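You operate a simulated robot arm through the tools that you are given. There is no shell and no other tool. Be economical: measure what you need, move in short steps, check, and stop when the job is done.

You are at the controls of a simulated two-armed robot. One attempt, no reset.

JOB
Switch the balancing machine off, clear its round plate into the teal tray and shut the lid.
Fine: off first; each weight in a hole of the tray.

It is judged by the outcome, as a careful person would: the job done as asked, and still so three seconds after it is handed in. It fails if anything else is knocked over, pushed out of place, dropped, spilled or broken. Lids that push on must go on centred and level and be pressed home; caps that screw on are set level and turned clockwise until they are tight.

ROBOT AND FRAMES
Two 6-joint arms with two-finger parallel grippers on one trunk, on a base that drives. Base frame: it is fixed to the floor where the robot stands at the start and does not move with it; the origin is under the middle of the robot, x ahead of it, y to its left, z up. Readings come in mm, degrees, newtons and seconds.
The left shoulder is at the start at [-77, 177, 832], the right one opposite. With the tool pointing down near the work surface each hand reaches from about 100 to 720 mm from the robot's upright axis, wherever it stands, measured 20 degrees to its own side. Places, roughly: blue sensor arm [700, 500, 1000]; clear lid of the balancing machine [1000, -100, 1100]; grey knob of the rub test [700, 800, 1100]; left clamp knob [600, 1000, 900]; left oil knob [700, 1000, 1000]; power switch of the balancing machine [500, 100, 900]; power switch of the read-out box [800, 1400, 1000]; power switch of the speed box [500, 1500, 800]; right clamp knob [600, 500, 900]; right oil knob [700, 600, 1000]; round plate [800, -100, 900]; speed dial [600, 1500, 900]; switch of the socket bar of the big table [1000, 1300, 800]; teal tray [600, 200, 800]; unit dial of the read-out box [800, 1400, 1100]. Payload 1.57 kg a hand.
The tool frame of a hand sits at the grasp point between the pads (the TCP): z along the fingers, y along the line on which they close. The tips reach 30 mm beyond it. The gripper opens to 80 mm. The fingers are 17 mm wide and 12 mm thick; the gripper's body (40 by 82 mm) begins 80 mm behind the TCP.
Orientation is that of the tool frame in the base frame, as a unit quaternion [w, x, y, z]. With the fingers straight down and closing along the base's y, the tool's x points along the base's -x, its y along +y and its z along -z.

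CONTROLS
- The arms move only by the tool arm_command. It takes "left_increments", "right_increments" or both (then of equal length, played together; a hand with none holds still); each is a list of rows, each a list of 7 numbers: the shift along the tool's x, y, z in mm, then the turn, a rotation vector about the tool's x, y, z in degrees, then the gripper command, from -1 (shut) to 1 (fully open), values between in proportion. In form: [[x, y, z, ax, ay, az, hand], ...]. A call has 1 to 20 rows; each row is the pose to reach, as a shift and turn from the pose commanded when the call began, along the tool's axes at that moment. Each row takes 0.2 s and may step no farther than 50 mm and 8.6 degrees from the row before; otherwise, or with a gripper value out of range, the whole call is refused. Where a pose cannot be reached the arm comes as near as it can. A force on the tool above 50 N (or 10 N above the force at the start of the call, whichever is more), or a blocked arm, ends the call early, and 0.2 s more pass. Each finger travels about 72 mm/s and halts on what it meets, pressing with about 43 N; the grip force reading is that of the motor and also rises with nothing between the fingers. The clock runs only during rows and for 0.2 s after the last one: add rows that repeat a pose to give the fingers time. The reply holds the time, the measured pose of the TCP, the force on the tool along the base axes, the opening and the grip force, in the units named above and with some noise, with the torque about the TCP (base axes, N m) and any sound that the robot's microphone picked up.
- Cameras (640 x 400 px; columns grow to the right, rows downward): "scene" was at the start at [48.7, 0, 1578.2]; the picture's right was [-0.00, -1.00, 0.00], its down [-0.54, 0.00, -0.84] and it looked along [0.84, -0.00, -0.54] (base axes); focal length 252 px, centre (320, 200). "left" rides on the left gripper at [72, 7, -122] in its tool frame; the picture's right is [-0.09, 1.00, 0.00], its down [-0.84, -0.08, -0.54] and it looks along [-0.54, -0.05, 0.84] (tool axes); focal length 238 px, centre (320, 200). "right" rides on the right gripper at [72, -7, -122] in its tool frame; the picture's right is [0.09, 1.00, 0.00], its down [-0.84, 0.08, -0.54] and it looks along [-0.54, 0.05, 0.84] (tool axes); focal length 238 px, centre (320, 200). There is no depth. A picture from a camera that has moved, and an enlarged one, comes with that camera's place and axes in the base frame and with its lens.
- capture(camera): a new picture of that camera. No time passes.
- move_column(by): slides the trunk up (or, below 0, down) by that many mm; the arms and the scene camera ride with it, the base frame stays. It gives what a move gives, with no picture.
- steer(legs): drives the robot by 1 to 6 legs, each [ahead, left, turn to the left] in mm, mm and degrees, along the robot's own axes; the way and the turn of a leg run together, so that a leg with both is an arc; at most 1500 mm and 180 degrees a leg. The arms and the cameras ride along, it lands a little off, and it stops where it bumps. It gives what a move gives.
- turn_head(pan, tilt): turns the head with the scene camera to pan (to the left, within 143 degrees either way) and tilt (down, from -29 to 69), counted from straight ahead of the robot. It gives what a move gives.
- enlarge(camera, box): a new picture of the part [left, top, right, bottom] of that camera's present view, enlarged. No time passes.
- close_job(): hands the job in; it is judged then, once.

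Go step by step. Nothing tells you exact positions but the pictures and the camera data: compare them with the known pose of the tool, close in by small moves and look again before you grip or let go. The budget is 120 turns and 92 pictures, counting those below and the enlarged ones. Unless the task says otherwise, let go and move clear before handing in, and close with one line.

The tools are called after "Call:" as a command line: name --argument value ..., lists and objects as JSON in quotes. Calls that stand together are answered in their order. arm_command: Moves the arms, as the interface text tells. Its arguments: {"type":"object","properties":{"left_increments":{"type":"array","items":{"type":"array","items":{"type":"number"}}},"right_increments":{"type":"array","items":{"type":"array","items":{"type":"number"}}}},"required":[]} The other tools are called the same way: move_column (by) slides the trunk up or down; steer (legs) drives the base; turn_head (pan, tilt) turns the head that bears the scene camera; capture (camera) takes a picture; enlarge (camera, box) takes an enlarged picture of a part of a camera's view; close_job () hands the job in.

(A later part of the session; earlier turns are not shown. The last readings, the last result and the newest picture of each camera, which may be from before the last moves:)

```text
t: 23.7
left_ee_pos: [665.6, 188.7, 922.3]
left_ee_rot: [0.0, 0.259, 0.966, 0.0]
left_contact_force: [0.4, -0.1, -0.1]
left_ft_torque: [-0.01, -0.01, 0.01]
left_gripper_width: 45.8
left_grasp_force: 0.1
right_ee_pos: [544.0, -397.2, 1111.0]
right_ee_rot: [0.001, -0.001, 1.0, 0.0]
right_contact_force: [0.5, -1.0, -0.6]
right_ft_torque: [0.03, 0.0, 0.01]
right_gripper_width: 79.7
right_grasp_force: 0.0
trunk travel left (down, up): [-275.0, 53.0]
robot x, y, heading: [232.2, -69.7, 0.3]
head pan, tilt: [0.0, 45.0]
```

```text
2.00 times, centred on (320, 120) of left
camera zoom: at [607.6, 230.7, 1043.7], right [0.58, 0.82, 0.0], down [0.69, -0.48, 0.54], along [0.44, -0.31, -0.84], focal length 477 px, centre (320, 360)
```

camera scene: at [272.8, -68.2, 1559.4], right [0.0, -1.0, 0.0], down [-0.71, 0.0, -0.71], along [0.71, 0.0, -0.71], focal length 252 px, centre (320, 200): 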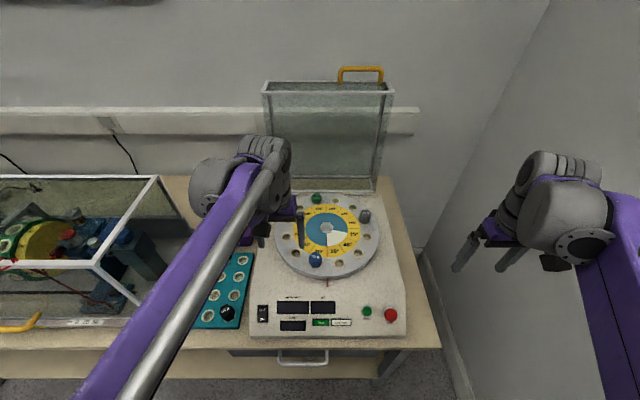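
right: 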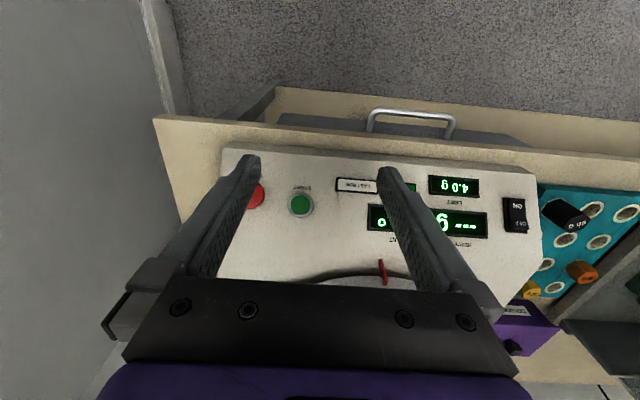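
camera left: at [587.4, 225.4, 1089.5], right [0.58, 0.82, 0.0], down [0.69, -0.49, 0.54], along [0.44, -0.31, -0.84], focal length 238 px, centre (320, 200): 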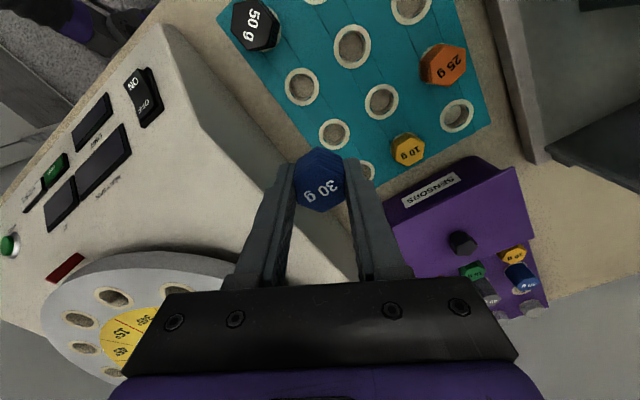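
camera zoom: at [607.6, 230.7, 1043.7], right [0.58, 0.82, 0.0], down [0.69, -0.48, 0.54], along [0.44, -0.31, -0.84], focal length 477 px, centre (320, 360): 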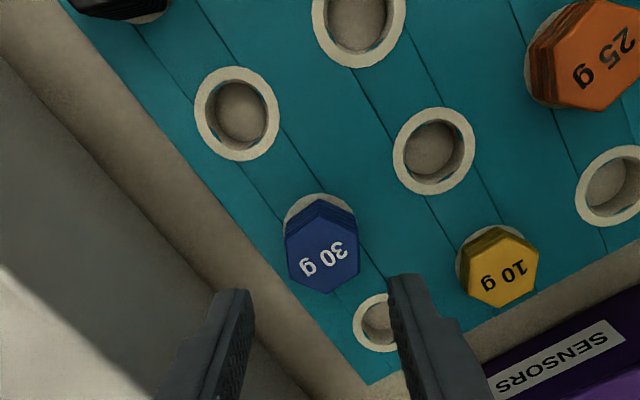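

The 30 g weight sits upright in its hole. By two views, the 40 g is at about [790, -208] and the 15 g at about [879, -54] on the plate. I move above the 40 g next.

Call:
arm_command --left_increments '[[0, 0, -45, 0, 0, 0, 0.15], [0, 0, -90, 0, 0, 0, 0.3], [-20, -18, -130, 0, 0, 0, 0.5], [-55, -50, -140, 0, 0, 0, 0.5], [-90, -82, -140, 0, 0, 0, 0.5], [-125, -115, -140, 0, 0, 0, 0.5], [-160, -147, -140, 0, 0, 0, 0.5], [-195, -180, -140, 0, 0, 0, 0.5], [-230, -212, -140, 0, 0, 0, 0.5], [-268, -247, -140, 0, 0, 0, 0.5], [-306, -282, -140, 0, 0, 0, 0.5], [-306, -282, -120, 0, 0, 0, 0.5], [-306, -282, -120, 0, 0, 0, 0.5]]'

Call:
capture --camera "left"

Call:
enlarge --camera "scene" --box '[270, 170, 430, 270]'

```text
refused: row 10 steps farther than a row can; nothing moved
```

```text
54 pictures are left
camera left: at [607.6, 230.7, 1043.7], right [0.58, 0.82, 0.0], down [0.69, -0.48, 0.54], along [0.44, -0.31, -0.84], focal length 238 px, centre (320, 200)
```

left: 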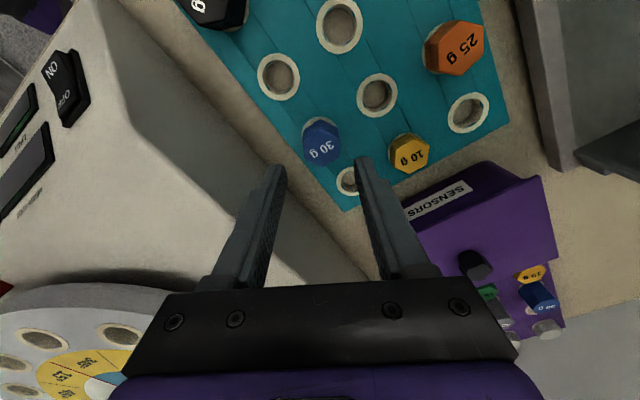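

```text
4.00 times, centred on (350, 220) of scene
camera zoom: at [273.8, -67.9, 1559.5], right [0.0, -1.0, 0.0], down [-0.71, 0.0, -0.71], along [0.71, 0.0, -0.71], focal length 1007 px, centre (200, 120)
```

zoom: 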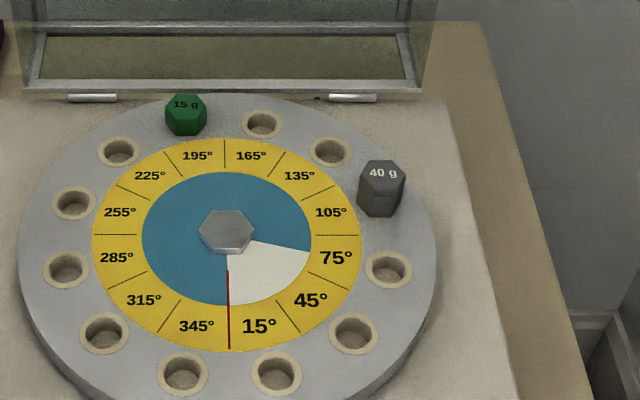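

A step was too long again. The same view confirms 40 g at [789, -210] and 15 g at [877, -55]. I resend with smaller steps.

Call:
arm_command --left_increments '[[0, 0, -45, 0, 0, 0, 0.15], [0, 0, -90, 0, 0, 0, 0.3], [-20, -18, -125, 0, 0, 0, 0.5], [-52, -48, -140, 0, 0, 0, 0.5], [-84, -78, -140, 0, 0, 0, 0.5], [-116, -108, -140, 0, 0, 0, 0.5], [-148, -138, -140, 0, 0, 0, 0.5], [-180, -168, -140, 0, 0, 0, 0.5], [-212, -198, -140, 0, 0, 0, 0.5], [-244, -226, -140, 0, 0, 0, 0.5], [-275, -254, -140, 0, 0, 0, 0.5], [-305, -283, -140, 0, 0, 0, 0.5], [-305, -283, -120, 0, 0, 0, 0.5], [-305, -283, -120, 0, 0, 0, 0.5]]'

Call:
capture --camera "left"

```text
t: 26.7
left_ee_pos: [787.8, -206.5, 1042.2]
left_ee_rot: [0.0, 0.259, 0.966, 0.0]
left_contact_force: [-0.2, -0.6, 0.1]
left_ft_torque: [0.01, 0.02, 0.01]
left_gripper_width: 59.9
left_grasp_force: 0.0
right_ee_pos: [543.3, -398.3, 1110.3]
right_ee_rot: [-0.001, -0.001, 1.0, 0.0]
right_contact_force: [0.2, 0.2, 0.1]
right_ft_torque: [-0.04, 0.02, 0.01]
right_gripper_width: 79.9
right_grasp_force: 0.0
trunk travel left (down, up): [-275.0, 53.0]
robot x, y, heading: [232.1, -65.3, 0.2]
head pan, tilt: [0.0, 45.0]
```

```text
52 pictures are left
camera left: at [730.0, -165.0, 1164.6], right [0.58, 0.82, 0.0], down [0.69, -0.49, 0.54], along [0.44, -0.31, -0.84], focal length 238 px, centre (320, 200)
```

left: 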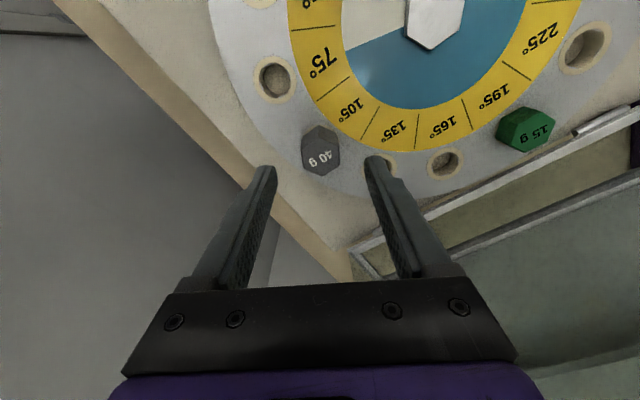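

The 40 g weight is right under the fingers with its flats facing the pads. I descend 58 mm and check.

Call:
arm_command --left_increments '[[0, 0, 25, 0, 0, 0, 0.45], [0, 0, 50, 0, 0, 0, 0.4], [0, 0, 60, 0, 0, 0, 0.4], [0, 0, 60, 0, 0, 0, 0.4]]'

Call:
enlarge --camera "left" --box '[200, 60, 440, 210]'

```text
t: 27.7
left_ee_pos: [787.6, -206.4, 983.6]
left_ee_rot: [0.0, 0.258, 0.966, 0.0]
left_contact_force: [0.5, 0.1, -0.3]
left_ft_torque: [-0.02, 0.01, 0.02]
left_gripper_width: 55.9
left_grasp_force: 0.0
right_ee_pos: [544.3, -398.0, 1109.2]
right_ee_rot: [0.0, -0.001, 1.0, 0.001]
right_contact_force: [0.0, 0.3, 0.0]
right_ft_torque: [0.0, 0.0, -0.01]
right_gripper_width: 80.0
right_grasp_force: 0.1
trunk travel left (down, up): [-275.0, 53.0]
robot x, y, heading: [229.4, -68.9, -0.1]
head pan, tilt: [0.0, 45.0]
```

```text
2.67 times, centred on (320, 135) of left
camera zoom: at [729.9, -164.5, 1105.3], right [0.58, 0.82, 0.0], down [0.69, -0.48, 0.54], along [0.44, -0.31, -0.84], focal length 636 px, centre (320, 373)
```

zoom: 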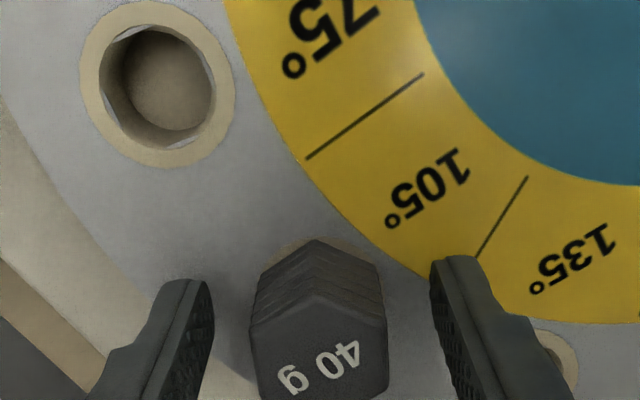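

It is centred sideways but about 3.5 mm off lengthwise. I correct, lower 4 mm and grip.

Call:
arm_command --left_increments '[[-3.5, 0, 0, 0, 0, 0, 0.4], [-3.5, 0, 4, 0, 0, 0, 0.4], [-3.5, 0, 4, 0, 0, 0, -1], [-3.5, 0, 4, 0, 0, 0, -1], [-3.5, 0, 4, 0, 0, 0, -1], [-3.5, 0, 4, 0, 0, 0, -1]]'

Call:
enlarge --camera "left" --box '[200, 60, 440, 210]'

```text
t: 29.1
left_ee_pos: [791.4, -209.5, 980.1]
left_ee_rot: [0.0, 0.259, 0.966, 0.0]
left_contact_force: [-0.2, 0.0, 1.4]
left_ft_torque: [-0.03, 0.03, -0.01]
left_gripper_width: 29.7
left_grasp_force: 38.9
right_ee_pos: [543.7, -397.2, 1109.3]
right_ee_rot: [0.0, 0.0, 1.0, 0.0]
right_contact_force: [0.3, 0.5, 0.2]
right_ft_torque: [-0.01, 0.02, 0.04]
right_gripper_width: 79.9
right_grasp_force: 0.0
trunk travel left (down, up): [-275.0, 53.0]
robot x, y, heading: [232.2, -68.7, -0.0]
head pan, tilt: [0.0, 45.0]
```

```text
2.67 times, centred on (320, 135) of left
camera zoom: at [732.9, -167.3, 1101.6], right [0.58, 0.82, 0.0], down [0.69, -0.48, 0.54], along [0.44, -0.31, -0.84], focal length 636 px, centre (320, 373)
```

zoom: 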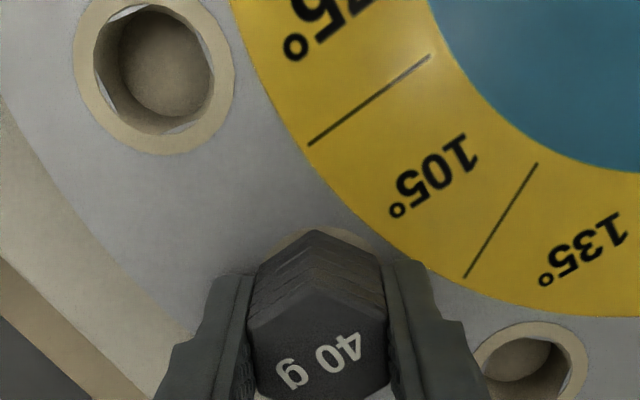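

The 40 g weight is gripped. I lift it and carry it to above the next hole at [606, 190].

Call:
arm_command --left_increments '[[0, 0, -15, 0, 0, 0, -1], [0, 0, -40, 0, 0, 0, -1], [0, 0, -72, 0, 0, 0, -1], [36, 25, -72, 0, 0, 0, -1], [72, 51, -72, 0, 0, 0, -1], [108, 76, -72, 0, 0, 0, -1], [144, 102, -72, 0, 0, 0, -1], [180, 127, -72, 0, 0, 0, -1], [216, 152, -72, 0, 0, 0, -1], [252, 178, -72, 0, 0, 0, -1], [288, 203, -72, 0, 0, 0, -1], [324, 229, -72, 0, 0, 0, -1], [360, 254, -72, 0, 0, 0, -1], [360, 254, -30, 0, 0, 0, -1], [360, 254, 15, 0, 0, 0, -1], [360, 254, 55, 0, 0, 0, -1], [360, 254, 75, 0, 0, 0, -1], [360, 254, 75, 0, 0, 0, -1]]'

Call:
enlarge --camera "left" --box '[200, 60, 440, 210]'

```text
t: 32.9
left_ee_pos: [604.5, 191.5, 904.5]
left_ee_rot: [-0.001, 0.259, 0.966, 0.0]
left_contact_force: [0.7, -0.3, 0.0]
left_ft_torque: [-0.02, 0.01, 0.02]
left_gripper_width: 29.6
left_grasp_force: 39.1
right_ee_pos: [543.1, -396.5, 1111.3]
right_ee_rot: [0.0, -0.001, 1.0, 0.0]
right_contact_force: [1.1, 0.8, -0.4]
right_ft_torque: [0.01, 0.01, -0.04]
right_gripper_width: 80.1
right_grasp_force: 0.1
trunk travel left (down, up): [-275.0, 53.0]
robot x, y, heading: [228.3, -68.3, 0.0]
head pan, tilt: [0.0, 45.0]
```

```text
2.67 times, centred on (320, 135) of left
camera zoom: at [546.9, 233.2, 1026.2], right [0.58, 0.82, 0.0], down [0.69, -0.48, 0.54], along [0.44, -0.31, -0.84], focal length 636 px, centre (320, 373)
```

zoom: 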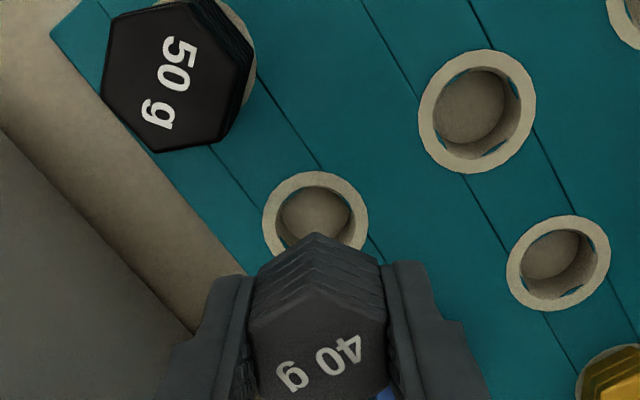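

The offset is only 1–2 mm. I correct and lower to just above seating.

Call:
arm_command --left_increments '[[1.5, -1, 0, 0, 0, 0, -1], [1.5, -1, 20, 0, 0, 0, -1], [1.5, -1, 35, 0, 0, 0, -1], [1.5, -1, 42, 0, 0, 0, -1], [1.5, -1, 42, 0, 0, 0, -1]]'

Call:
enlarge --camera "left" --box '[200, 60, 440, 210]'

```text
t: 34.1
left_ee_pos: [603.7, 191.4, 863.7]
left_ee_rot: [0.001, 0.259, 0.966, 0.0]
left_contact_force: [-0.4, -0.3, 0.2]
left_ft_torque: [-0.02, -0.02, 0.01]
left_gripper_width: 29.6
left_grasp_force: 39.3
right_ee_pos: [544.8, -397.4, 1109.3]
right_ee_rot: [0.0, -0.001, 1.0, 0.0]
right_contact_force: [0.0, 0.4, -0.6]
right_ft_torque: [0.0, 0.04, 0.03]
right_gripper_width: 80.1
right_grasp_force: 0.1
trunk travel left (down, up): [-275.0, 53.0]
robot x, y, heading: [232.9, -68.9, 0.2]
head pan, tilt: [0.0, 45.0]
```

```text
2.67 times, centred on (320, 135) of left
camera zoom: at [546.3, 233.2, 985.6], right [0.58, 0.82, 0.0], down [0.69, -0.48, 0.54], along [0.44, -0.31, -0.84], focal length 636 px, centre (320, 373)
```

zoom: 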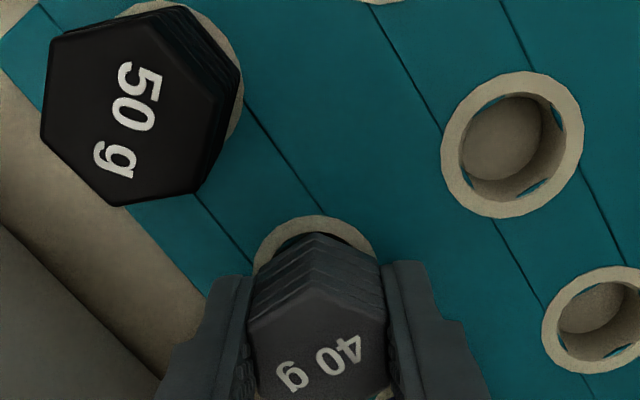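

It is aligned within about 1 mm. I lower the last few mm to light contact.

Call:
arm_command --left_increments '[[0, -0.9, 3, 0, 0, 0, -1], [0, -0.9, 6, 0, 0, 0, -1], [0, -0.9, 8, 0, 0, 0, -1], [0, -0.9, 9, 0, 0, 0, -1]]'

Call:
enlarge --camera "left" --box '[200, 60, 440, 210]'

```text
t: 35.1
left_ee_pos: [603.3, 191.2, 854.4]
left_ee_rot: [0.0, 0.259, 0.966, 0.001]
left_contact_force: [-1.5, 0.2, 9.6]
left_ft_torque: [-0.03, -0.01, 0.06]
left_gripper_width: 29.6
left_grasp_force: 38.6
right_ee_pos: [543.7, -397.1, 1110.6]
right_ee_rot: [-0.001, -0.001, 1.0, 0.0]
right_contact_force: [-0.1, 0.5, -0.7]
right_ft_torque: [0.02, -0.01, -0.05]
right_gripper_width: 80.1
right_grasp_force: 0.0
trunk travel left (down, up): [-275.0, 53.0]
robot x, y, heading: [233.1, -68.1, 0.1]
head pan, tilt: [0.0, 45.0]
```

```text
2.67 times, centred on (320, 135) of left
camera zoom: at [546.2, 232.0, 976.0], right [0.58, 0.82, 0.0], down [0.69, -0.49, 0.54], along [0.44, -0.31, -0.84], focal length 636 px, centre (320, 373)
```

zoom: 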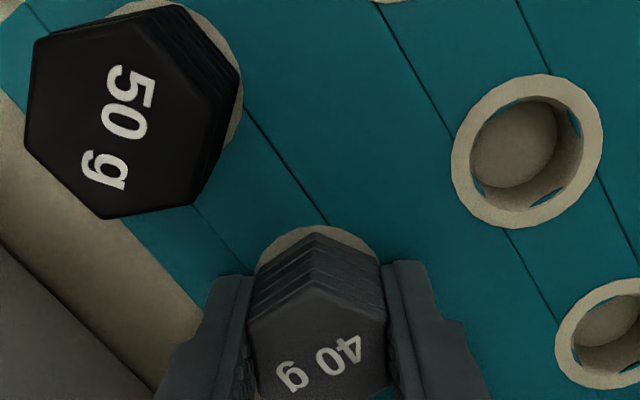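

It is seated with light contact. I release, rise and look.

Call:
arm_command --left_increments '[[0, 0, 0, 0, 0, 0, 0.1], [0, 0, 0, 0, 0, 0, 0.1], [0, 0, -3, 0, 0, 0, 0.1], [0, 0, -25, 0, 0, 0, 0.1], [0, 0, -70, 0, 0, 0, 0.1], [0, 0, -70, 0, 0, 0, 0.1]]'

Call:
enlarge --camera "left" --box '[160, 20, 480, 220]'

```text
t: 36.5
left_ee_pos: [602.4, 192.4, 924.7]
left_ee_rot: [0.0, 0.259, 0.966, 0.001]
left_contact_force: [-0.2, -0.1, 0.0]
left_ft_torque: [0.04, 0.0, 0.01]
left_gripper_width: 44.0
left_grasp_force: 0.0
right_ee_pos: [545.4, -396.8, 1110.4]
right_ee_rot: [0.0, -0.001, 1.0, 0.0]
right_contact_force: [-0.1, 0.4, -0.2]
right_ft_torque: [0.01, -0.03, -0.02]
right_gripper_width: 80.0
right_grasp_force: 0.0
trunk travel left (down, up): [-275.0, 53.0]
robot x, y, heading: [234.1, -68.0, 0.2]
head pan, tilt: [0.0, 45.0]
```

```text
2.00 times, centred on (320, 120) of left
camera zoom: at [545.6, 234.0, 1046.1], right [0.58, 0.82, 0.0], down [0.69, -0.48, 0.54], along [0.44, -0.31, -0.84], focal length 477 px, centre (320, 360)
```

zoom: 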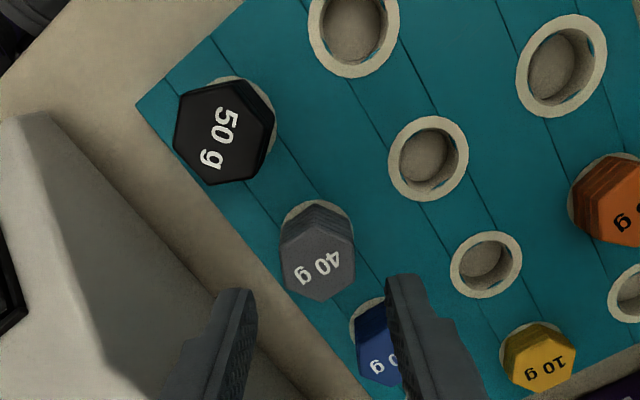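

The 40 g weight is seated too. Now to the 15 g at about [878, -55], approaching high.

Call:
arm_command --left_increments '[[0, 0, -45, 0, 0, 0, 0.1], [0, 0, -90, 0, 0, 0, 0.3], [0, 0, -130, 0, 0, 0, 0.4], [-40, -8, -135, 0, 0, 0, 0.4], [-80, -17, -135, 0, 0, 0, 0.4], [-120, -25, -135, 0, 0, 0, 0.4], [-160, -34, -135, 0, 0, 0, 0.4], [-200, -42, -135, 0, 0, 0, 0.4], [-240, -51, -135, 0, 0, 0, 0.4], [-280, -59, -135, 0, 0, 0, 0.4], [-320, -68, -135, 0, 0, 0, 0.4], [-345, -73, -135, 0, 0, 0, 0.4], [-357, -76, -130, 0, 0, 0, 0.4], [-357, -76, -120, 0, 0, 0, 0.4], [-357, -76, -120, 0, 0, 0, 0.4]]'

Call:
capture --camera "left"

Call:
capture --camera "scene"

```text
t: 39.7
left_ee_pos: [857.1, -49.3, 1040.2]
left_ee_rot: [0.0, 0.258, 0.966, 0.0]
left_contact_force: [0.5, -0.6, -0.4]
left_ft_torque: [0.0, 0.03, 0.0]
left_gripper_width: 56.0
left_grasp_force: 0.0
left hand out of reach, approached as far as the arm can: row 12, 13, 14, 15
right_ee_pos: [543.6, -397.0, 1109.4]
right_ee_rot: [0.0, -0.001, 1.0, 0.0]
right_contact_force: [-0.1, 0.3, 0.0]
right_ft_torque: [-0.01, -0.03, 0.02]
right_gripper_width: 80.3
right_grasp_force: 0.0
trunk travel left (down, up): [-275.0, 53.0]
robot x, y, heading: [231.9, -67.0, -0.0]
head pan, tilt: [0.0, 45.0]
```

```text
45 pictures are left
camera left: at [798.6, -7.6, 1161.5], right [0.58, 0.82, 0.0], down [0.69, -0.48, 0.54], along [0.44, -0.31, -0.84], focal length 238 px, centre (320, 200)
```

left: 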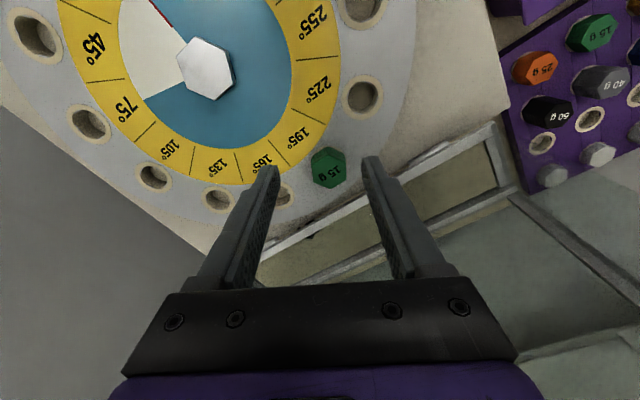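

```text
44 pictures are left
camera scene: at [273.2, -68.3, 1559.5], right [0.0, -1.0, 0.0], down [-0.71, 0.0, -0.71], along [0.71, 0.0, -0.71], focal length 252 px, centre (320, 200)
```

scene: 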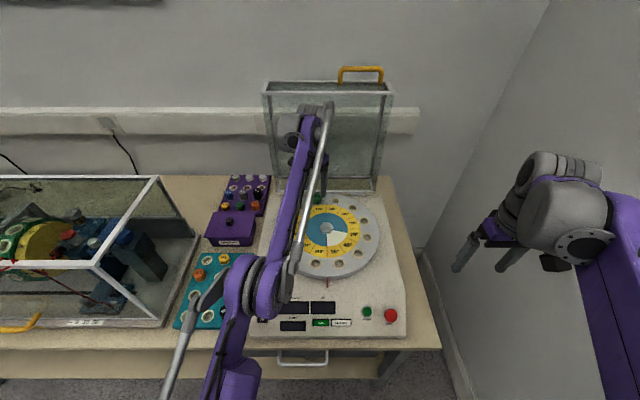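

The arm falls about 20 mm short. I retract the hand a little and drive 60 mm ahead; the base still has room before the shelf.

Call:
arm_command --left_increments '[[40, 0, -20, 0, 0, 0, 0.4], [80, 0, -40, 0, 0, 0, 0.4], [100, 0, -40, 0, 0, 0, 0.4]]'

Call:
steer --legs '[[60, 0, 0]]'

Call:
turn_head --pan 0 --tilt 66

Call:
capture --camera "scene"

```text
t: 40.5
left_ee_pos: [767.3, 1.3, 1079.2]
left_ee_rot: [0.0, 0.259, 0.966, 0.001]
left_contact_force: [1.0, -0.2, 0.0]
left_ft_torque: [0.0, 0.01, 0.03]
left_gripper_width: 56.4
left_grasp_force: 0.1
right_ee_pos: [543.1, -396.7, 1109.4]
right_ee_rot: [0.0, -0.001, 1.0, 0.0]
right_contact_force: [1.1, 0.5, 0.4]
right_ft_torque: [0.03, -0.03, 0.02]
right_gripper_width: 80.2
right_grasp_force: 0.0
trunk travel left (down, up): [-275.0, 53.0]
robot x, y, heading: [234.1, -69.6, 0.2]
head pan, tilt: [0.0, 45.0]
```

```text
t: 41.5
left_ee_pos: [828.2, 1.3, 1078.7]
left_ee_rot: [0.0, 0.257, 0.966, 0.0]
left_contact_force: [0.4, -0.3, -0.6]
left_ft_torque: [-0.02, 0.0, 0.03]
left_gripper_width: 55.9
left_grasp_force: 0.1
right_ee_pos: [604.6, -397.0, 1109.5]
right_ee_rot: [0.0, -0.002, 1.0, 0.0]
right_contact_force: [0.5, -0.3, 0.6]
right_ft_torque: [0.0, 0.03, 0.01]
right_gripper_width: 79.9
right_grasp_force: 0.1
trunk travel left (down, up): [-275.0, 53.0]
robot x, y, heading: [293.5, -66.0, 0.2]
head pan, tilt: [0.0, 45.0]
```

```text
t: 42.3
left_ee_pos: [828.9, 2.4, 1080.9]
left_ee_rot: [0.0, 0.257, 0.966, 0.001]
left_contact_force: [0.1, -0.5, -1.2]
left_ft_torque: [0.01, -0.02, 0.0]
left_gripper_width: 56.0
left_grasp_force: 0.0
right_ee_pos: [604.0, -396.6, 1109.4]
right_ee_rot: [0.0, -0.002, 1.0, 0.0]
right_contact_force: [0.5, 0.3, -0.1]
right_ft_torque: [-0.02, 0.01, 0.04]
right_gripper_width: 79.9
right_grasp_force: 0.0
trunk travel left (down, up): [-275.0, 53.0]
robot x, y, heading: [293.4, -69.2, -0.1]
head pan, tilt: [0.0, 66.0]
```

```text
43 pictures are left
camera scene: at [311.4, -68.0, 1533.4], right [0.0, -1.0, 0.0], down [-0.91, 0.0, -0.41], along [0.41, 0.0, -0.91], focal length 252 px, centre (320, 200)
```

scene: 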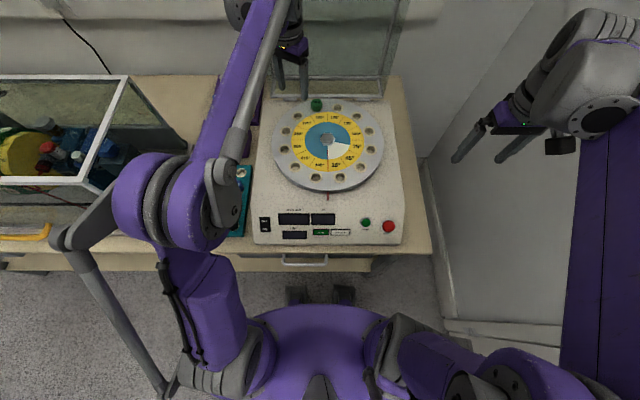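

There is still a gap ahead of the base. Now I move over the 15 g.

Call:
arm_command --left_increments '[[-35, -12, 0, 0, 0, 0, 0.4], [-71, -25, 20, 0, 0, 0, 0.4], [-71, -25, 40, 0, 0, 0, 0.4], [-71, -25, 40, 0, 0, 0, 0.4]]'

Call:
capture --camera "left"

```text
t: 43.3
left_ee_pos: [877.8, -54.5, 1038.5]
left_ee_rot: [0.0, 0.258, 0.966, 0.0]
left_contact_force: [-0.1, -0.3, -0.1]
left_ft_torque: [0.0, 0.01, 0.02]
left_gripper_width: 55.9
left_grasp_force: 0.0
right_ee_pos: [605.7, -396.7, 1109.2]
right_ee_rot: [0.0, -0.002, 1.0, 0.0]
right_contact_force: [0.6, 0.3, -0.3]
right_ft_torque: [-0.02, -0.01, 0.04]
right_gripper_width: 80.3
right_grasp_force: 0.0
trunk travel left (down, up): [-275.0, 53.0]
robot x, y, heading: [291.4, -66.4, -0.0]
head pan, tilt: [0.0, 66.0]
```

```text
42 pictures are left
camera left: at [820.4, -13.6, 1161.1], right [0.57, 0.82, 0.0], down [0.69, -0.48, 0.54], along [0.44, -0.31, -0.84], focal length 238 px, centre (320, 200)
```

left: 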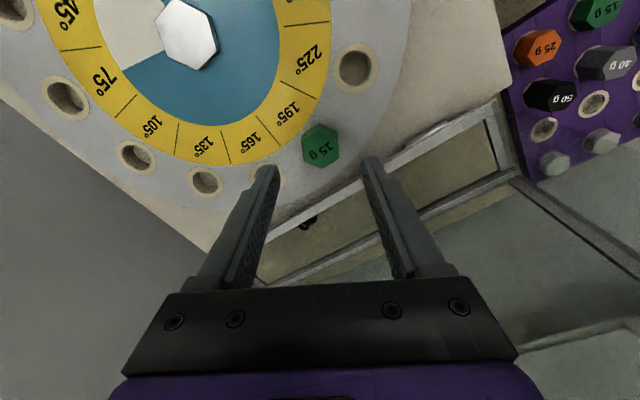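

It is aligned with the flats again. I descend and check.

Call:
arm_command --left_increments '[[0, 0, 25, 0, 0, 0, 0.4], [0, 0, 45, 0, 0, 0, 0.4], [0, 0, 57, 0, 0, 0, 0.4], [0, 0, 57, 0, 0, 0, 0.4]]'

Call:
enlarge --camera "left" --box '[200, 60, 440, 210]'

```text
t: 44.3
left_ee_pos: [877.8, -53.4, 980.2]
left_ee_rot: [0.0, 0.257, 0.966, 0.0]
left_contact_force: [-0.2, 0.0, -0.2]
left_ft_torque: [0.0, -0.02, -0.01]
left_gripper_width: 56.1
left_grasp_force: 0.0
right_ee_pos: [604.8, -395.7, 1109.7]
right_ee_rot: [0.0, -0.001, 1.0, 0.0]
right_contact_force: [-0.1, -0.5, 0.6]
right_ft_torque: [-0.05, 0.02, 0.01]
right_gripper_width: 79.7
right_grasp_force: 0.0
trunk travel left (down, up): [-275.0, 53.0]
robot x, y, heading: [294.0, -67.5, 0.2]
head pan, tilt: [0.0, 66.0]
```

```text
2.67 times, centred on (320, 135) of left
camera zoom: at [819.4, -12.5, 1102.0], right [0.57, 0.82, 0.0], down [0.69, -0.48, 0.54], along [0.44, -0.31, -0.84], focal length 636 px, centre (320, 373)
```

zoom: 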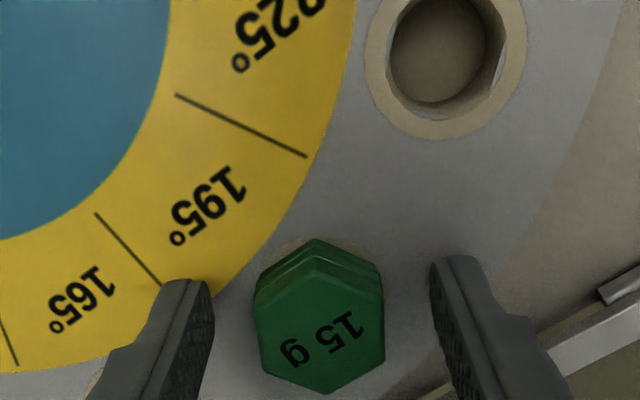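

It is nearly centred. I shift 2.5 mm, grip and lift.

Call:
arm_command --left_increments '[[-2.5, 0, 0, 0, 0, 0, 0.4], [-2.5, 0, 1, 0, 0, 0, -1], [-2.5, 0, 1, 0, 0, 0, -1], [-2.5, 0, 1, 0, 0, 0, -1], [-2.5, 0, 1, 0, 0, 0, -1], [-2.5, 0, -15, 0, 0, 0, -1], [-2.5, 0, -40, 0, 0, 0, -1], [-2.5, 0, -75, 0, 0, 0, -1], [-2.5, 0, -75, 0, 0, 0, -1]]'

Call:
enlarge --camera "left" --box '[200, 60, 440, 210]'

```text
t: 46.3
left_ee_pos: [880.2, -55.3, 1057.5]
left_ee_rot: [0.0, 0.256, 0.967, 0.0]
left_contact_force: [-0.2, -0.2, 0.3]
left_ft_torque: [-0.01, 0.02, -0.01]
left_gripper_width: 29.2
left_grasp_force: 39.1
right_ee_pos: [605.3, -396.1, 1109.6]
right_ee_rot: [-0.001, -0.002, 1.0, 0.0]
right_contact_force: [-0.1, 0.0, -0.1]
right_ft_torque: [0.0, -0.01, 0.01]
right_gripper_width: 79.9
right_grasp_force: 0.2
trunk travel left (down, up): [-275.0, 53.0]
robot x, y, heading: [292.0, -68.5, 0.1]
head pan, tilt: [0.0, 66.0]
```

```text
2.67 times, centred on (320, 135) of left
camera zoom: at [822.2, -13.0, 1179.4], right [0.57, 0.82, 0.0], down [0.69, -0.48, 0.54], along [0.44, -0.31, -0.84], focal length 636 px, centre (320, 373)
```

zoom: 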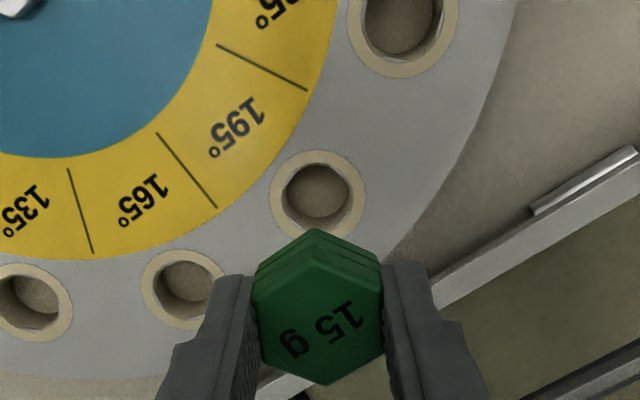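

The 15 g weight is held. I drive back 60 mm, so the arm works in the same posture as before, then carry the weight to the free middle hole at about [604, 249].

Call:
steer --legs '[[-60, 0, 0]]'

Call:
turn_head --pan 0 --tilt 45

```text
t: 47.3
left_ee_pos: [821.2, -55.3, 1058.7]
left_ee_rot: [0.0, 0.257, 0.967, 0.0]
left_contact_force: [-0.2, 0.1, -0.2]
left_ft_torque: [0.02, -0.04, 0.02]
left_gripper_width: 29.3
left_grasp_force: 38.8
right_ee_pos: [546.1, -396.4, 1109.2]
right_ee_rot: [0.0, -0.003, 1.0, 0.0]
right_contact_force: [-0.4, -0.6, 0.1]
right_ft_torque: [0.03, -0.05, -0.01]
right_gripper_width: 79.9
right_grasp_force: 0.1
trunk travel left (down, up): [-275.0, 53.0]
robot x, y, heading: [231.5, -68.9, 0.0]
head pan, tilt: [0.0, 66.0]
```

```text
t: 48.1
left_ee_pos: [821.7, -53.9, 1057.1]
left_ee_rot: [0.001, 0.257, 0.966, 0.0]
left_contact_force: [0.0, 0.3, -0.7]
left_ft_torque: [-0.04, 0.0, 0.0]
left_gripper_width: 29.4
left_grasp_force: 38.4
right_ee_pos: [546.7, -394.8, 1109.5]
right_ee_rot: [0.0, -0.002, 1.0, -0.001]
right_contact_force: [1.0, -0.6, 0.5]
right_ft_torque: [0.0, -0.01, 0.0]
right_gripper_width: 80.1
right_grasp_force: 0.1
trunk travel left (down, up): [-275.0, 53.0]
robot x, y, heading: [234.5, -69.6, 0.1]
head pan, tilt: [0.0, 45.0]
```

The hand is at [821, -54, 1057]. I carry the weight across and descend partway.

Call:
arm_command --left_increments '[[34, 15.5, 0, 0, 0, 0, -1], [68, 31, 0, 0, 0, 0, -1], [102, 46, 0, 0, 0, 0, -1], [136, 62, 0, 0, 0, 0, -1], [170, 77, 0, 0, 0, 0, -1], [204, 93, 0, 0, 0, 0, -1], [238, 108, 0, 0, 0, 0, -1], [272, 124, 0, 0, 0, 0, -1], [306, 139, 0, 0, 0, 0, -1], [340, 154, 0, 0, 0, 0, -1], [340, 154, 45, 0, 0, 0, -1], [340, 154, 90, 0, 0, 0, -1], [340, 154, 125, 0, 0, 0, -1], [340, 154, 150, 0, 0, 0, -1], [340, 154, 150, 0, 0, 0, -1]]'

Call:
enlarge --camera "left" --box '[200, 60, 440, 210]'

```text
t: 51.3
left_ee_pos: [605.4, 248.6, 905.1]
left_ee_rot: [-0.001, 0.258, 0.966, 0.0]
left_contact_force: [-0.3, 0.2, 0.1]
left_ft_torque: [0.02, -0.01, 0.01]
left_gripper_width: 29.3
left_grasp_force: 39.0
right_ee_pos: [546.1, -395.8, 1109.0]
right_ee_rot: [0.0, -0.002, 1.0, -0.001]
right_contact_force: [0.4, 0.8, -0.1]
right_ft_torque: [0.0, 0.02, -0.01]
right_gripper_width: 80.1
right_grasp_force: 0.0
trunk travel left (down, up): [-275.0, 53.0]
robot x, y, heading: [234.1, -65.3, 0.3]
head pan, tilt: [0.0, 45.0]
```

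```text
2.67 times, centred on (320, 135) of left
camera zoom: at [547.6, 290.0, 1026.8], right [0.57, 0.82, 0.0], down [0.69, -0.48, 0.54], along [0.44, -0.31, -0.84], focal length 636 px, centre (320, 373)
```

zoom: 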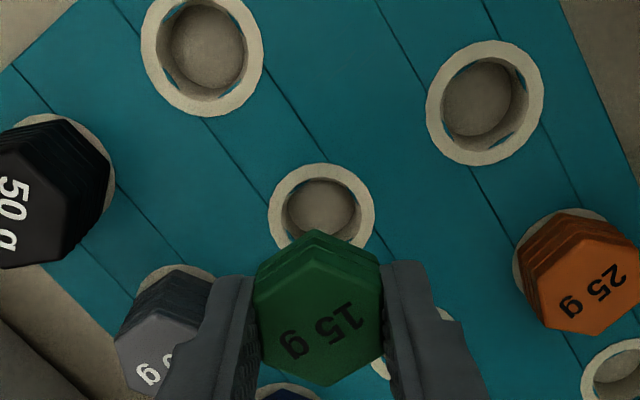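

I correct by about 3.6 mm in tool x and 1 mm in y, and lower to just above seating.

Call:
arm_command --left_increments '[[3.6, 1, 0, 0, 0, 0, -1], [3.6, 1, 20, 0, 0, 0, -1], [3.6, 1, 35, 0, 0, 0, -1], [3.6, 1, 42, 0, 0, 0, -1], [3.6, 1, 42, 0, 0, 0, -1]]'

Call:
enlarge --camera "left" --box '[200, 60, 440, 210]'

```text
t: 52.5
left_ee_pos: [601.3, 251.8, 865.7]
left_ee_rot: [0.0, 0.257, 0.966, 0.0]
left_contact_force: [0.3, 0.8, 0.3]
left_ft_torque: [0.02, 0.0, -0.01]
left_gripper_width: 29.1
left_grasp_force: 38.9
right_ee_pos: [547.1, -396.6, 1109.7]
right_ee_rot: [0.0, -0.003, 1.0, 0.0]
right_contact_force: [-0.5, -0.1, -0.1]
right_ft_torque: [0.01, -0.02, 0.01]
right_gripper_width: 79.6
right_grasp_force: 0.0
trunk travel left (down, up): [-275.0, 53.0]
robot x, y, heading: [230.7, -67.8, 0.5]
head pan, tilt: [0.0, 45.0]
```

```text
2.67 times, centred on (320, 135) of left
camera zoom: at [543.6, 292.6, 987.4], right [0.57, 0.82, 0.0], down [0.69, -0.48, 0.54], along [0.44, -0.31, -0.84], focal length 636 px, centre (320, 373)
```

zoom: 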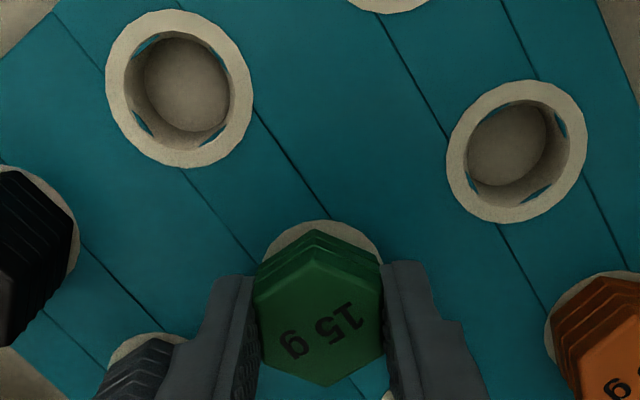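

I shift back 1.5 mm and lower gently to contact.

Call:
arm_command --left_increments '[[-1.6, 0.5, 2, 0, 0, 0, -1], [-1.6, 0.5, 5, 0, 0, 0, -1], [-1.6, 0.5, 8, 0, 0, 0, -1], [-1.6, 0.5, 10, 0, 0, 0, -1], [-1.6, 0.5, 11, 0, 0, 0, -1]]'

Call:
enlarge --camera "left" --box '[200, 60, 440, 210]'

```text
t: 53.7
left_ee_pos: [601.2, 250.6, 853.4]
left_ee_rot: [0.0, 0.257, 0.966, 0.0]
left_contact_force: [-0.9, 0.2, -0.4]
left_ft_torque: [0.02, 0.0, 0.03]
left_gripper_width: 29.2
left_grasp_force: 38.5
right_ee_pos: [546.2, -395.9, 1110.2]
right_ee_rot: [0.0, -0.002, 1.0, 0.0]
right_contact_force: [0.4, -0.3, 0.3]
right_ft_torque: [-0.01, 0.02, 0.01]
right_gripper_width: 80.0
right_grasp_force: 0.1
trunk travel left (down, up): [-275.0, 53.0]
robot x, y, heading: [234.1, -71.7, 0.2]
head pan, tilt: [0.0, 45.0]
```

```text
2.67 times, centred on (320, 135) of left
camera zoom: at [543.7, 292.7, 976.3], right [0.57, 0.82, 0.0], down [0.69, -0.48, 0.54], along [0.44, -0.31, -0.84], focal length 636 px, centre (320, 373)
```

zoom: 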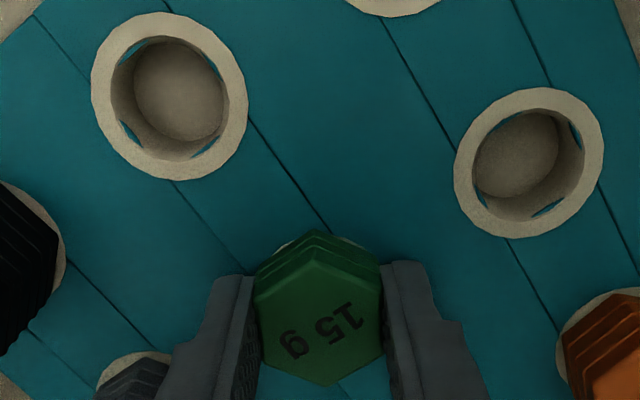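

No contact yet, and the ring lies about 1.5–2 mm further along. I nudge that way and lower slightly.

Call:
arm_command --left_increments '[[-1.8, 0, 0, 0, 0, 0, -1], [-1.8, 0, 1, 0, 0, 0, -1], [-1.8, 0, 2, 0, 0, 0, -1], [-1.8, 0, 2, 0, 0, 0, -1]]'

Call:
enlarge --camera "left" --box '[200, 60, 440, 210]'

```text
t: 54.7
left_ee_pos: [602.7, 251.4, 852.8]
left_ee_rot: [0.001, 0.256, 0.967, 0.001]
left_contact_force: [-3.7, 2.2, 29.0]
left_ft_torque: [0.03, 0.03, 0.01]
left_gripper_width: 29.1
left_grasp_force: 38.6
right_ee_pos: [544.7, -397.3, 1111.6]
right_ee_rot: [0.001, -0.002, 1.0, 0.0]
right_contact_force: [0.3, 0.0, -0.4]
right_ft_torque: [0.0, -0.02, 0.01]
right_gripper_width: 80.0
right_grasp_force: 0.0
trunk travel left (down, up): [-275.0, 53.0]
robot x, y, heading: [234.4, -67.6, 0.4]
head pan, tilt: [0.0, 45.0]
```

```text
2.67 times, centred on (320, 135) of left
camera zoom: at [544.3, 291.6, 975.9], right [0.57, 0.82, 0.0], down [0.69, -0.48, 0.54], along [0.45, -0.31, -0.84], focal length 636 px, centre (320, 373)
```

zoom: 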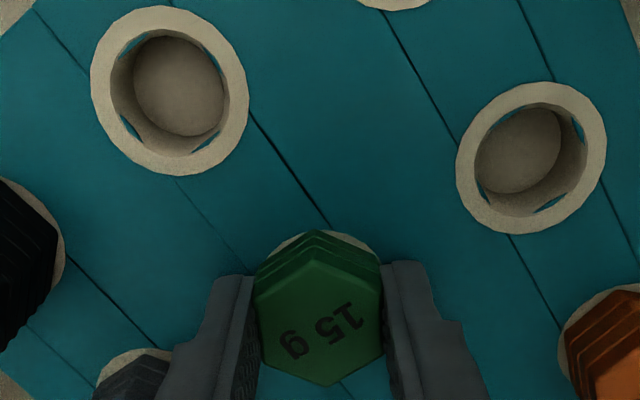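

Contact came at the same height as for the others, so it is seated. I ease off, release and rise.

Call:
arm_command --left_increments '[[0, 0, -1.5, 0, 0, 0, -1], [0, 0, -1.5, 0, 0, 0, 0.1], [0, 0, -1.5, 0, 0, 0, 0.1], [0, 0, -5, 0, 0, 0, 0.1], [0, 0, -25, 0, 0, 0, 0.1], [0, 0, -70, 0, 0, 0, 0.1], [0, 0, -110, 0, 0, 0, 0.1], [0, 0, -110, 0, 0, 0, 0.1]]'

Call:
enlarge --camera "left" --box '[160, 20, 480, 220]'

```text
t: 56.5
left_ee_pos: [604.1, 250.4, 961.3]
left_ee_rot: [0.0, 0.256, 0.967, 0.0]
left_contact_force: [0.1, -0.5, 0.2]
left_ft_torque: [0.01, -0.01, -0.02]
left_gripper_width: 44.2
left_grasp_force: 0.0
right_ee_pos: [546.8, -395.8, 1110.5]
right_ee_rot: [0.0, -0.002, 1.0, 0.0]
right_contact_force: [0.6, -0.1, -0.6]
right_ft_torque: [0.01, 0.0, -0.01]
right_gripper_width: 80.1
right_grasp_force: 0.1
trunk travel left (down, up): [-275.0, 53.0]
robot x, y, heading: [234.5, -68.5, 0.3]
head pan, tilt: [0.0, 45.0]
```

```text
2.00 times, centred on (320, 120) of left
camera zoom: at [545.6, 291.4, 1084.6], right [0.57, 0.82, 0.0], down [0.69, -0.48, 0.54], along [0.44, -0.31, -0.84], focal length 477 px, centre (320, 360)
```

zoom: 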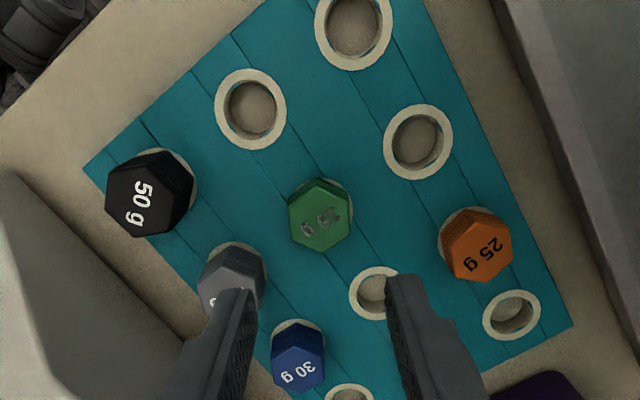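

The 15 g's face shines differently and may be tilted. I check it from closer.

Call:
enlarge --camera "left" --box '[280, 90, 360, 140]'

Call:
enlarge --camera "scene" --box '[170, 240, 266, 300]'

```text
8.00 times, centred on (320, 115) of left
camera zoom: at [545.6, 291.4, 1084.6], right [0.57, 0.82, 0.0], down [0.69, -0.48, 0.54], along [0.44, -0.31, -0.84], focal length 1907 px, centre (320, 880)
```

zoom: 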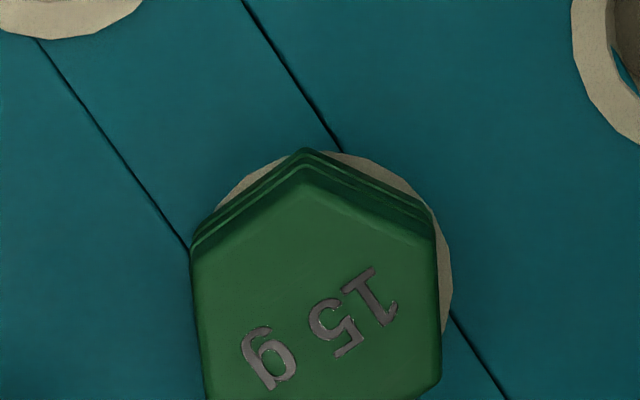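

```text
6.67 times, centred on (218, 270) of scene
camera zoom: at [275.2, -68.0, 1559.5], right [0.0, -1.0, 0.0], down [-0.71, 0.0, -0.71], along [0.71, 0.0, -0.71], focal length 1679 px, centre (1000, -267)
```

zoom: 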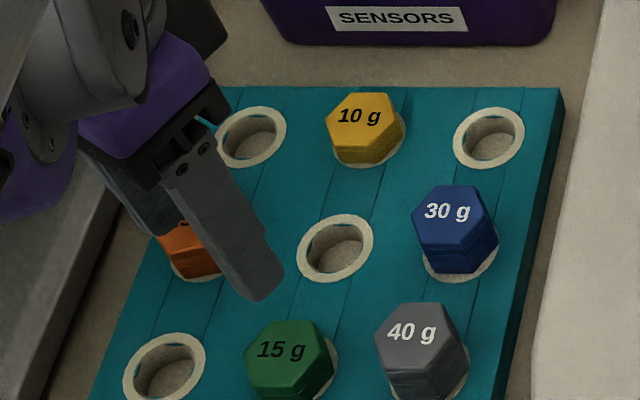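

All three weights are in tray holes and seated at equal heights. Next is the lid. I retract the left hand up and back, and roll the right hand 90° so it can straddle the handle bar.

Call:
arm_command --left_increments '[[0, 0, -45, 0, 0, 0, 0.1], [0, 0, -90, 0, 0, 0, 0.1], [0, 0, -130, 0, 0, 0, 0], [30, -17, -140, 0, 0, 0, 0], [60, -34, -140, 0, 0, 0, 0], [90, -52, -140, 0, 0, 0, 0], [130, -75, -140, 0, 0, 0, 0], [130, -75, -140, 0, 0, 0, 0], [130, -75, -140, 0, 0, 0, 0], [130, -75, -140, 0, 0, 0, 0], [130, -75, -140, 0, 0, 0, 0], [130, -75, -140, 0, 0, 0, 0]]' --right_increments '[[0, 0, 0, 0, 0, -8, 1], [0, 0, 0, 0, 0, -16, 1], [0, 0, 0, 0, 0, -24, 1], [0, 0, 0, 0, 0, -32, 1], [0, 0, 0, 0, 0, -40, 1], [0, 0, 0, 0, 0, -48, 1], [0, 0, 0, 0, 0, -56, 1], [0, 0, 0, 0, 0, -64, 1], [0, 0, 0, 0, 0, -72, 1], [0, 0, 0, 0, 0, -80, 1], [0, 0, 0, 0, 0, -88, 1], [0, 0, 0, 0, 0, -90, 1]]'

Call:
move_column --by 50

Call:
turn_head --pan 0 --tilt 20

Call:
capture --camera "scene"

```text
t: 59.1
left_ee_pos: [450.1, 249.6, 1101.2]
left_ee_rot: [0.0, 0.257, 0.966, 0.0]
left_contact_force: [-0.1, 0.4, 0.7]
left_ft_torque: [-0.02, 0.0, 0.02]
left_gripper_width: 40.1
left_grasp_force: 0.1
right_ee_pos: [546.3, -394.3, 1110.0]
right_ee_rot: [0.0, 0.71, -0.704, 0.0]
right_contact_force: [0.1, -0.5, 0.9]
right_ft_torque: [0.0, -0.02, -0.01]
right_gripper_width: 80.2
right_grasp_force: 0.1
trunk travel left (down, up): [-275.0, 53.0]
robot x, y, heading: [234.1, -66.0, 0.2]
head pan, tilt: [0.0, 45.0]
```

```text
t: 60.0
left_ee_pos: [453.1, 249.3, 1152.6]
left_ee_rot: [0.001, 0.256, 0.967, 0.0]
left_contact_force: [0.1, -0.2, 0.0]
left_ft_torque: [0.0, 0.0, 0.0]
left_gripper_width: 40.1
left_grasp_force: 0.0
right_ee_pos: [545.8, -396.9, 1159.8]
right_ee_rot: [0.0, 0.709, -0.705, 0.0]
right_contact_force: [0.1, 0.4, 0.4]
right_ft_torque: [0.0, -0.03, -0.01]
right_gripper_width: 80.0
right_grasp_force: 0.1
trunk travel left (down, up): [-325.0, 3.0]
robot x, y, heading: [233.2, -68.9, 0.2]
head pan, tilt: [0.0, 45.0]
```

```text
t: 60.9
left_ee_pos: [453.1, 248.6, 1151.5]
left_ee_rot: [0.0, 0.258, 0.966, -0.001]
left_contact_force: [-0.2, -0.5, 0.0]
left_ft_torque: [0.01, 0.0, 0.0]
left_gripper_width: 39.7
left_grasp_force: 0.1
right_ee_pos: [546.7, -396.3, 1160.6]
right_ee_rot: [0.0, 0.708, -0.706, 0.001]
right_contact_force: [-0.1, -0.3, -0.1]
right_ft_torque: [0.01, 0.02, 0.05]
right_gripper_width: 79.9
right_grasp_force: 0.1
trunk travel left (down, up): [-325.0, 3.0]
robot x, y, heading: [232.5, -68.4, 0.5]
head pan, tilt: [0.0, 20.0]
```

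```text
32 pictures are left
camera scene: at [284.9, -68.1, 1651.0], right [0.0, -1.0, 0.0], down [-0.34, 0.0, -0.94], along [0.94, 0.0, -0.34], focal length 252 px, centre (320, 200)
```

scene: 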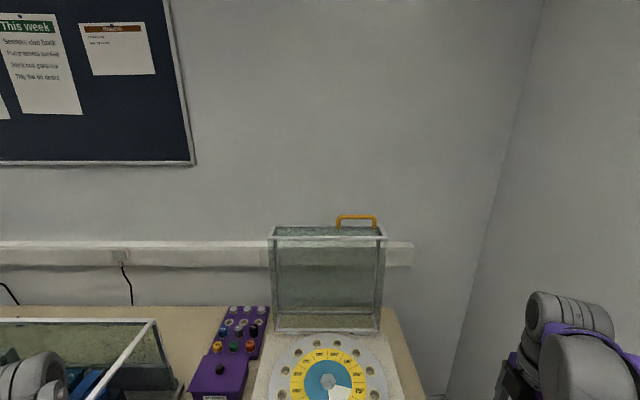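

I'll zoom in on the lid to fix the handle position.

Call:
enlarge --camera "scene" --box '[250, 205, 410, 305]'

Call:
enlarge --camera "scene" --box '[250, 270, 410, 370]'

```text
4.00 times, centred on (330, 255) of scene
camera zoom: at [284.9, -68.1, 1651.0], right [0.0, -1.0, 0.0], down [-0.34, 0.0, -0.94], along [0.94, 0.0, -0.34], focal length 1007 px, centre (280, -20)
```

zoom: 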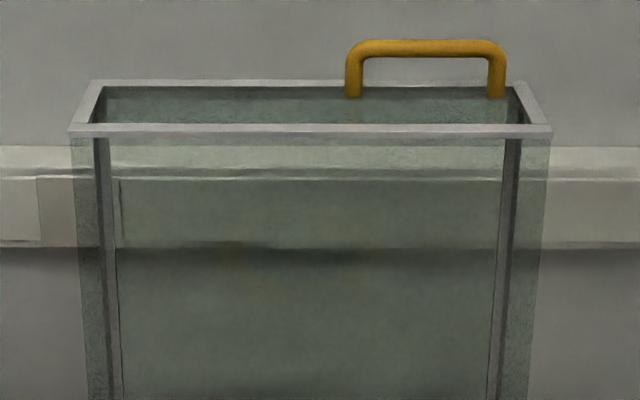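

```text
4.00 times, centred on (330, 320) of scene
camera zoom: at [284.9, -68.1, 1651.0], right [0.0, -1.0, 0.0], down [-0.34, 0.0, -0.94], along [0.94, 0.0, -0.34], focal length 1007 px, centre (280, -280)
```

zoom: 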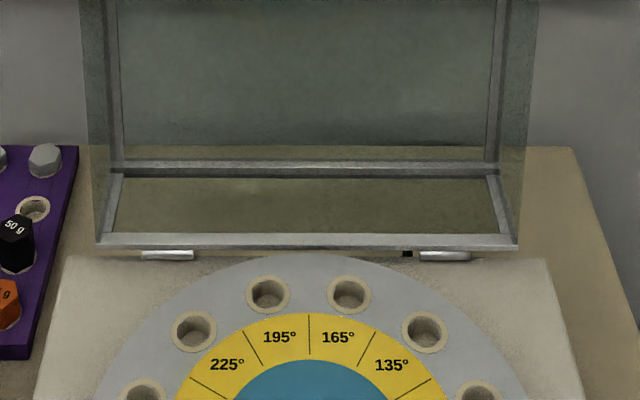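

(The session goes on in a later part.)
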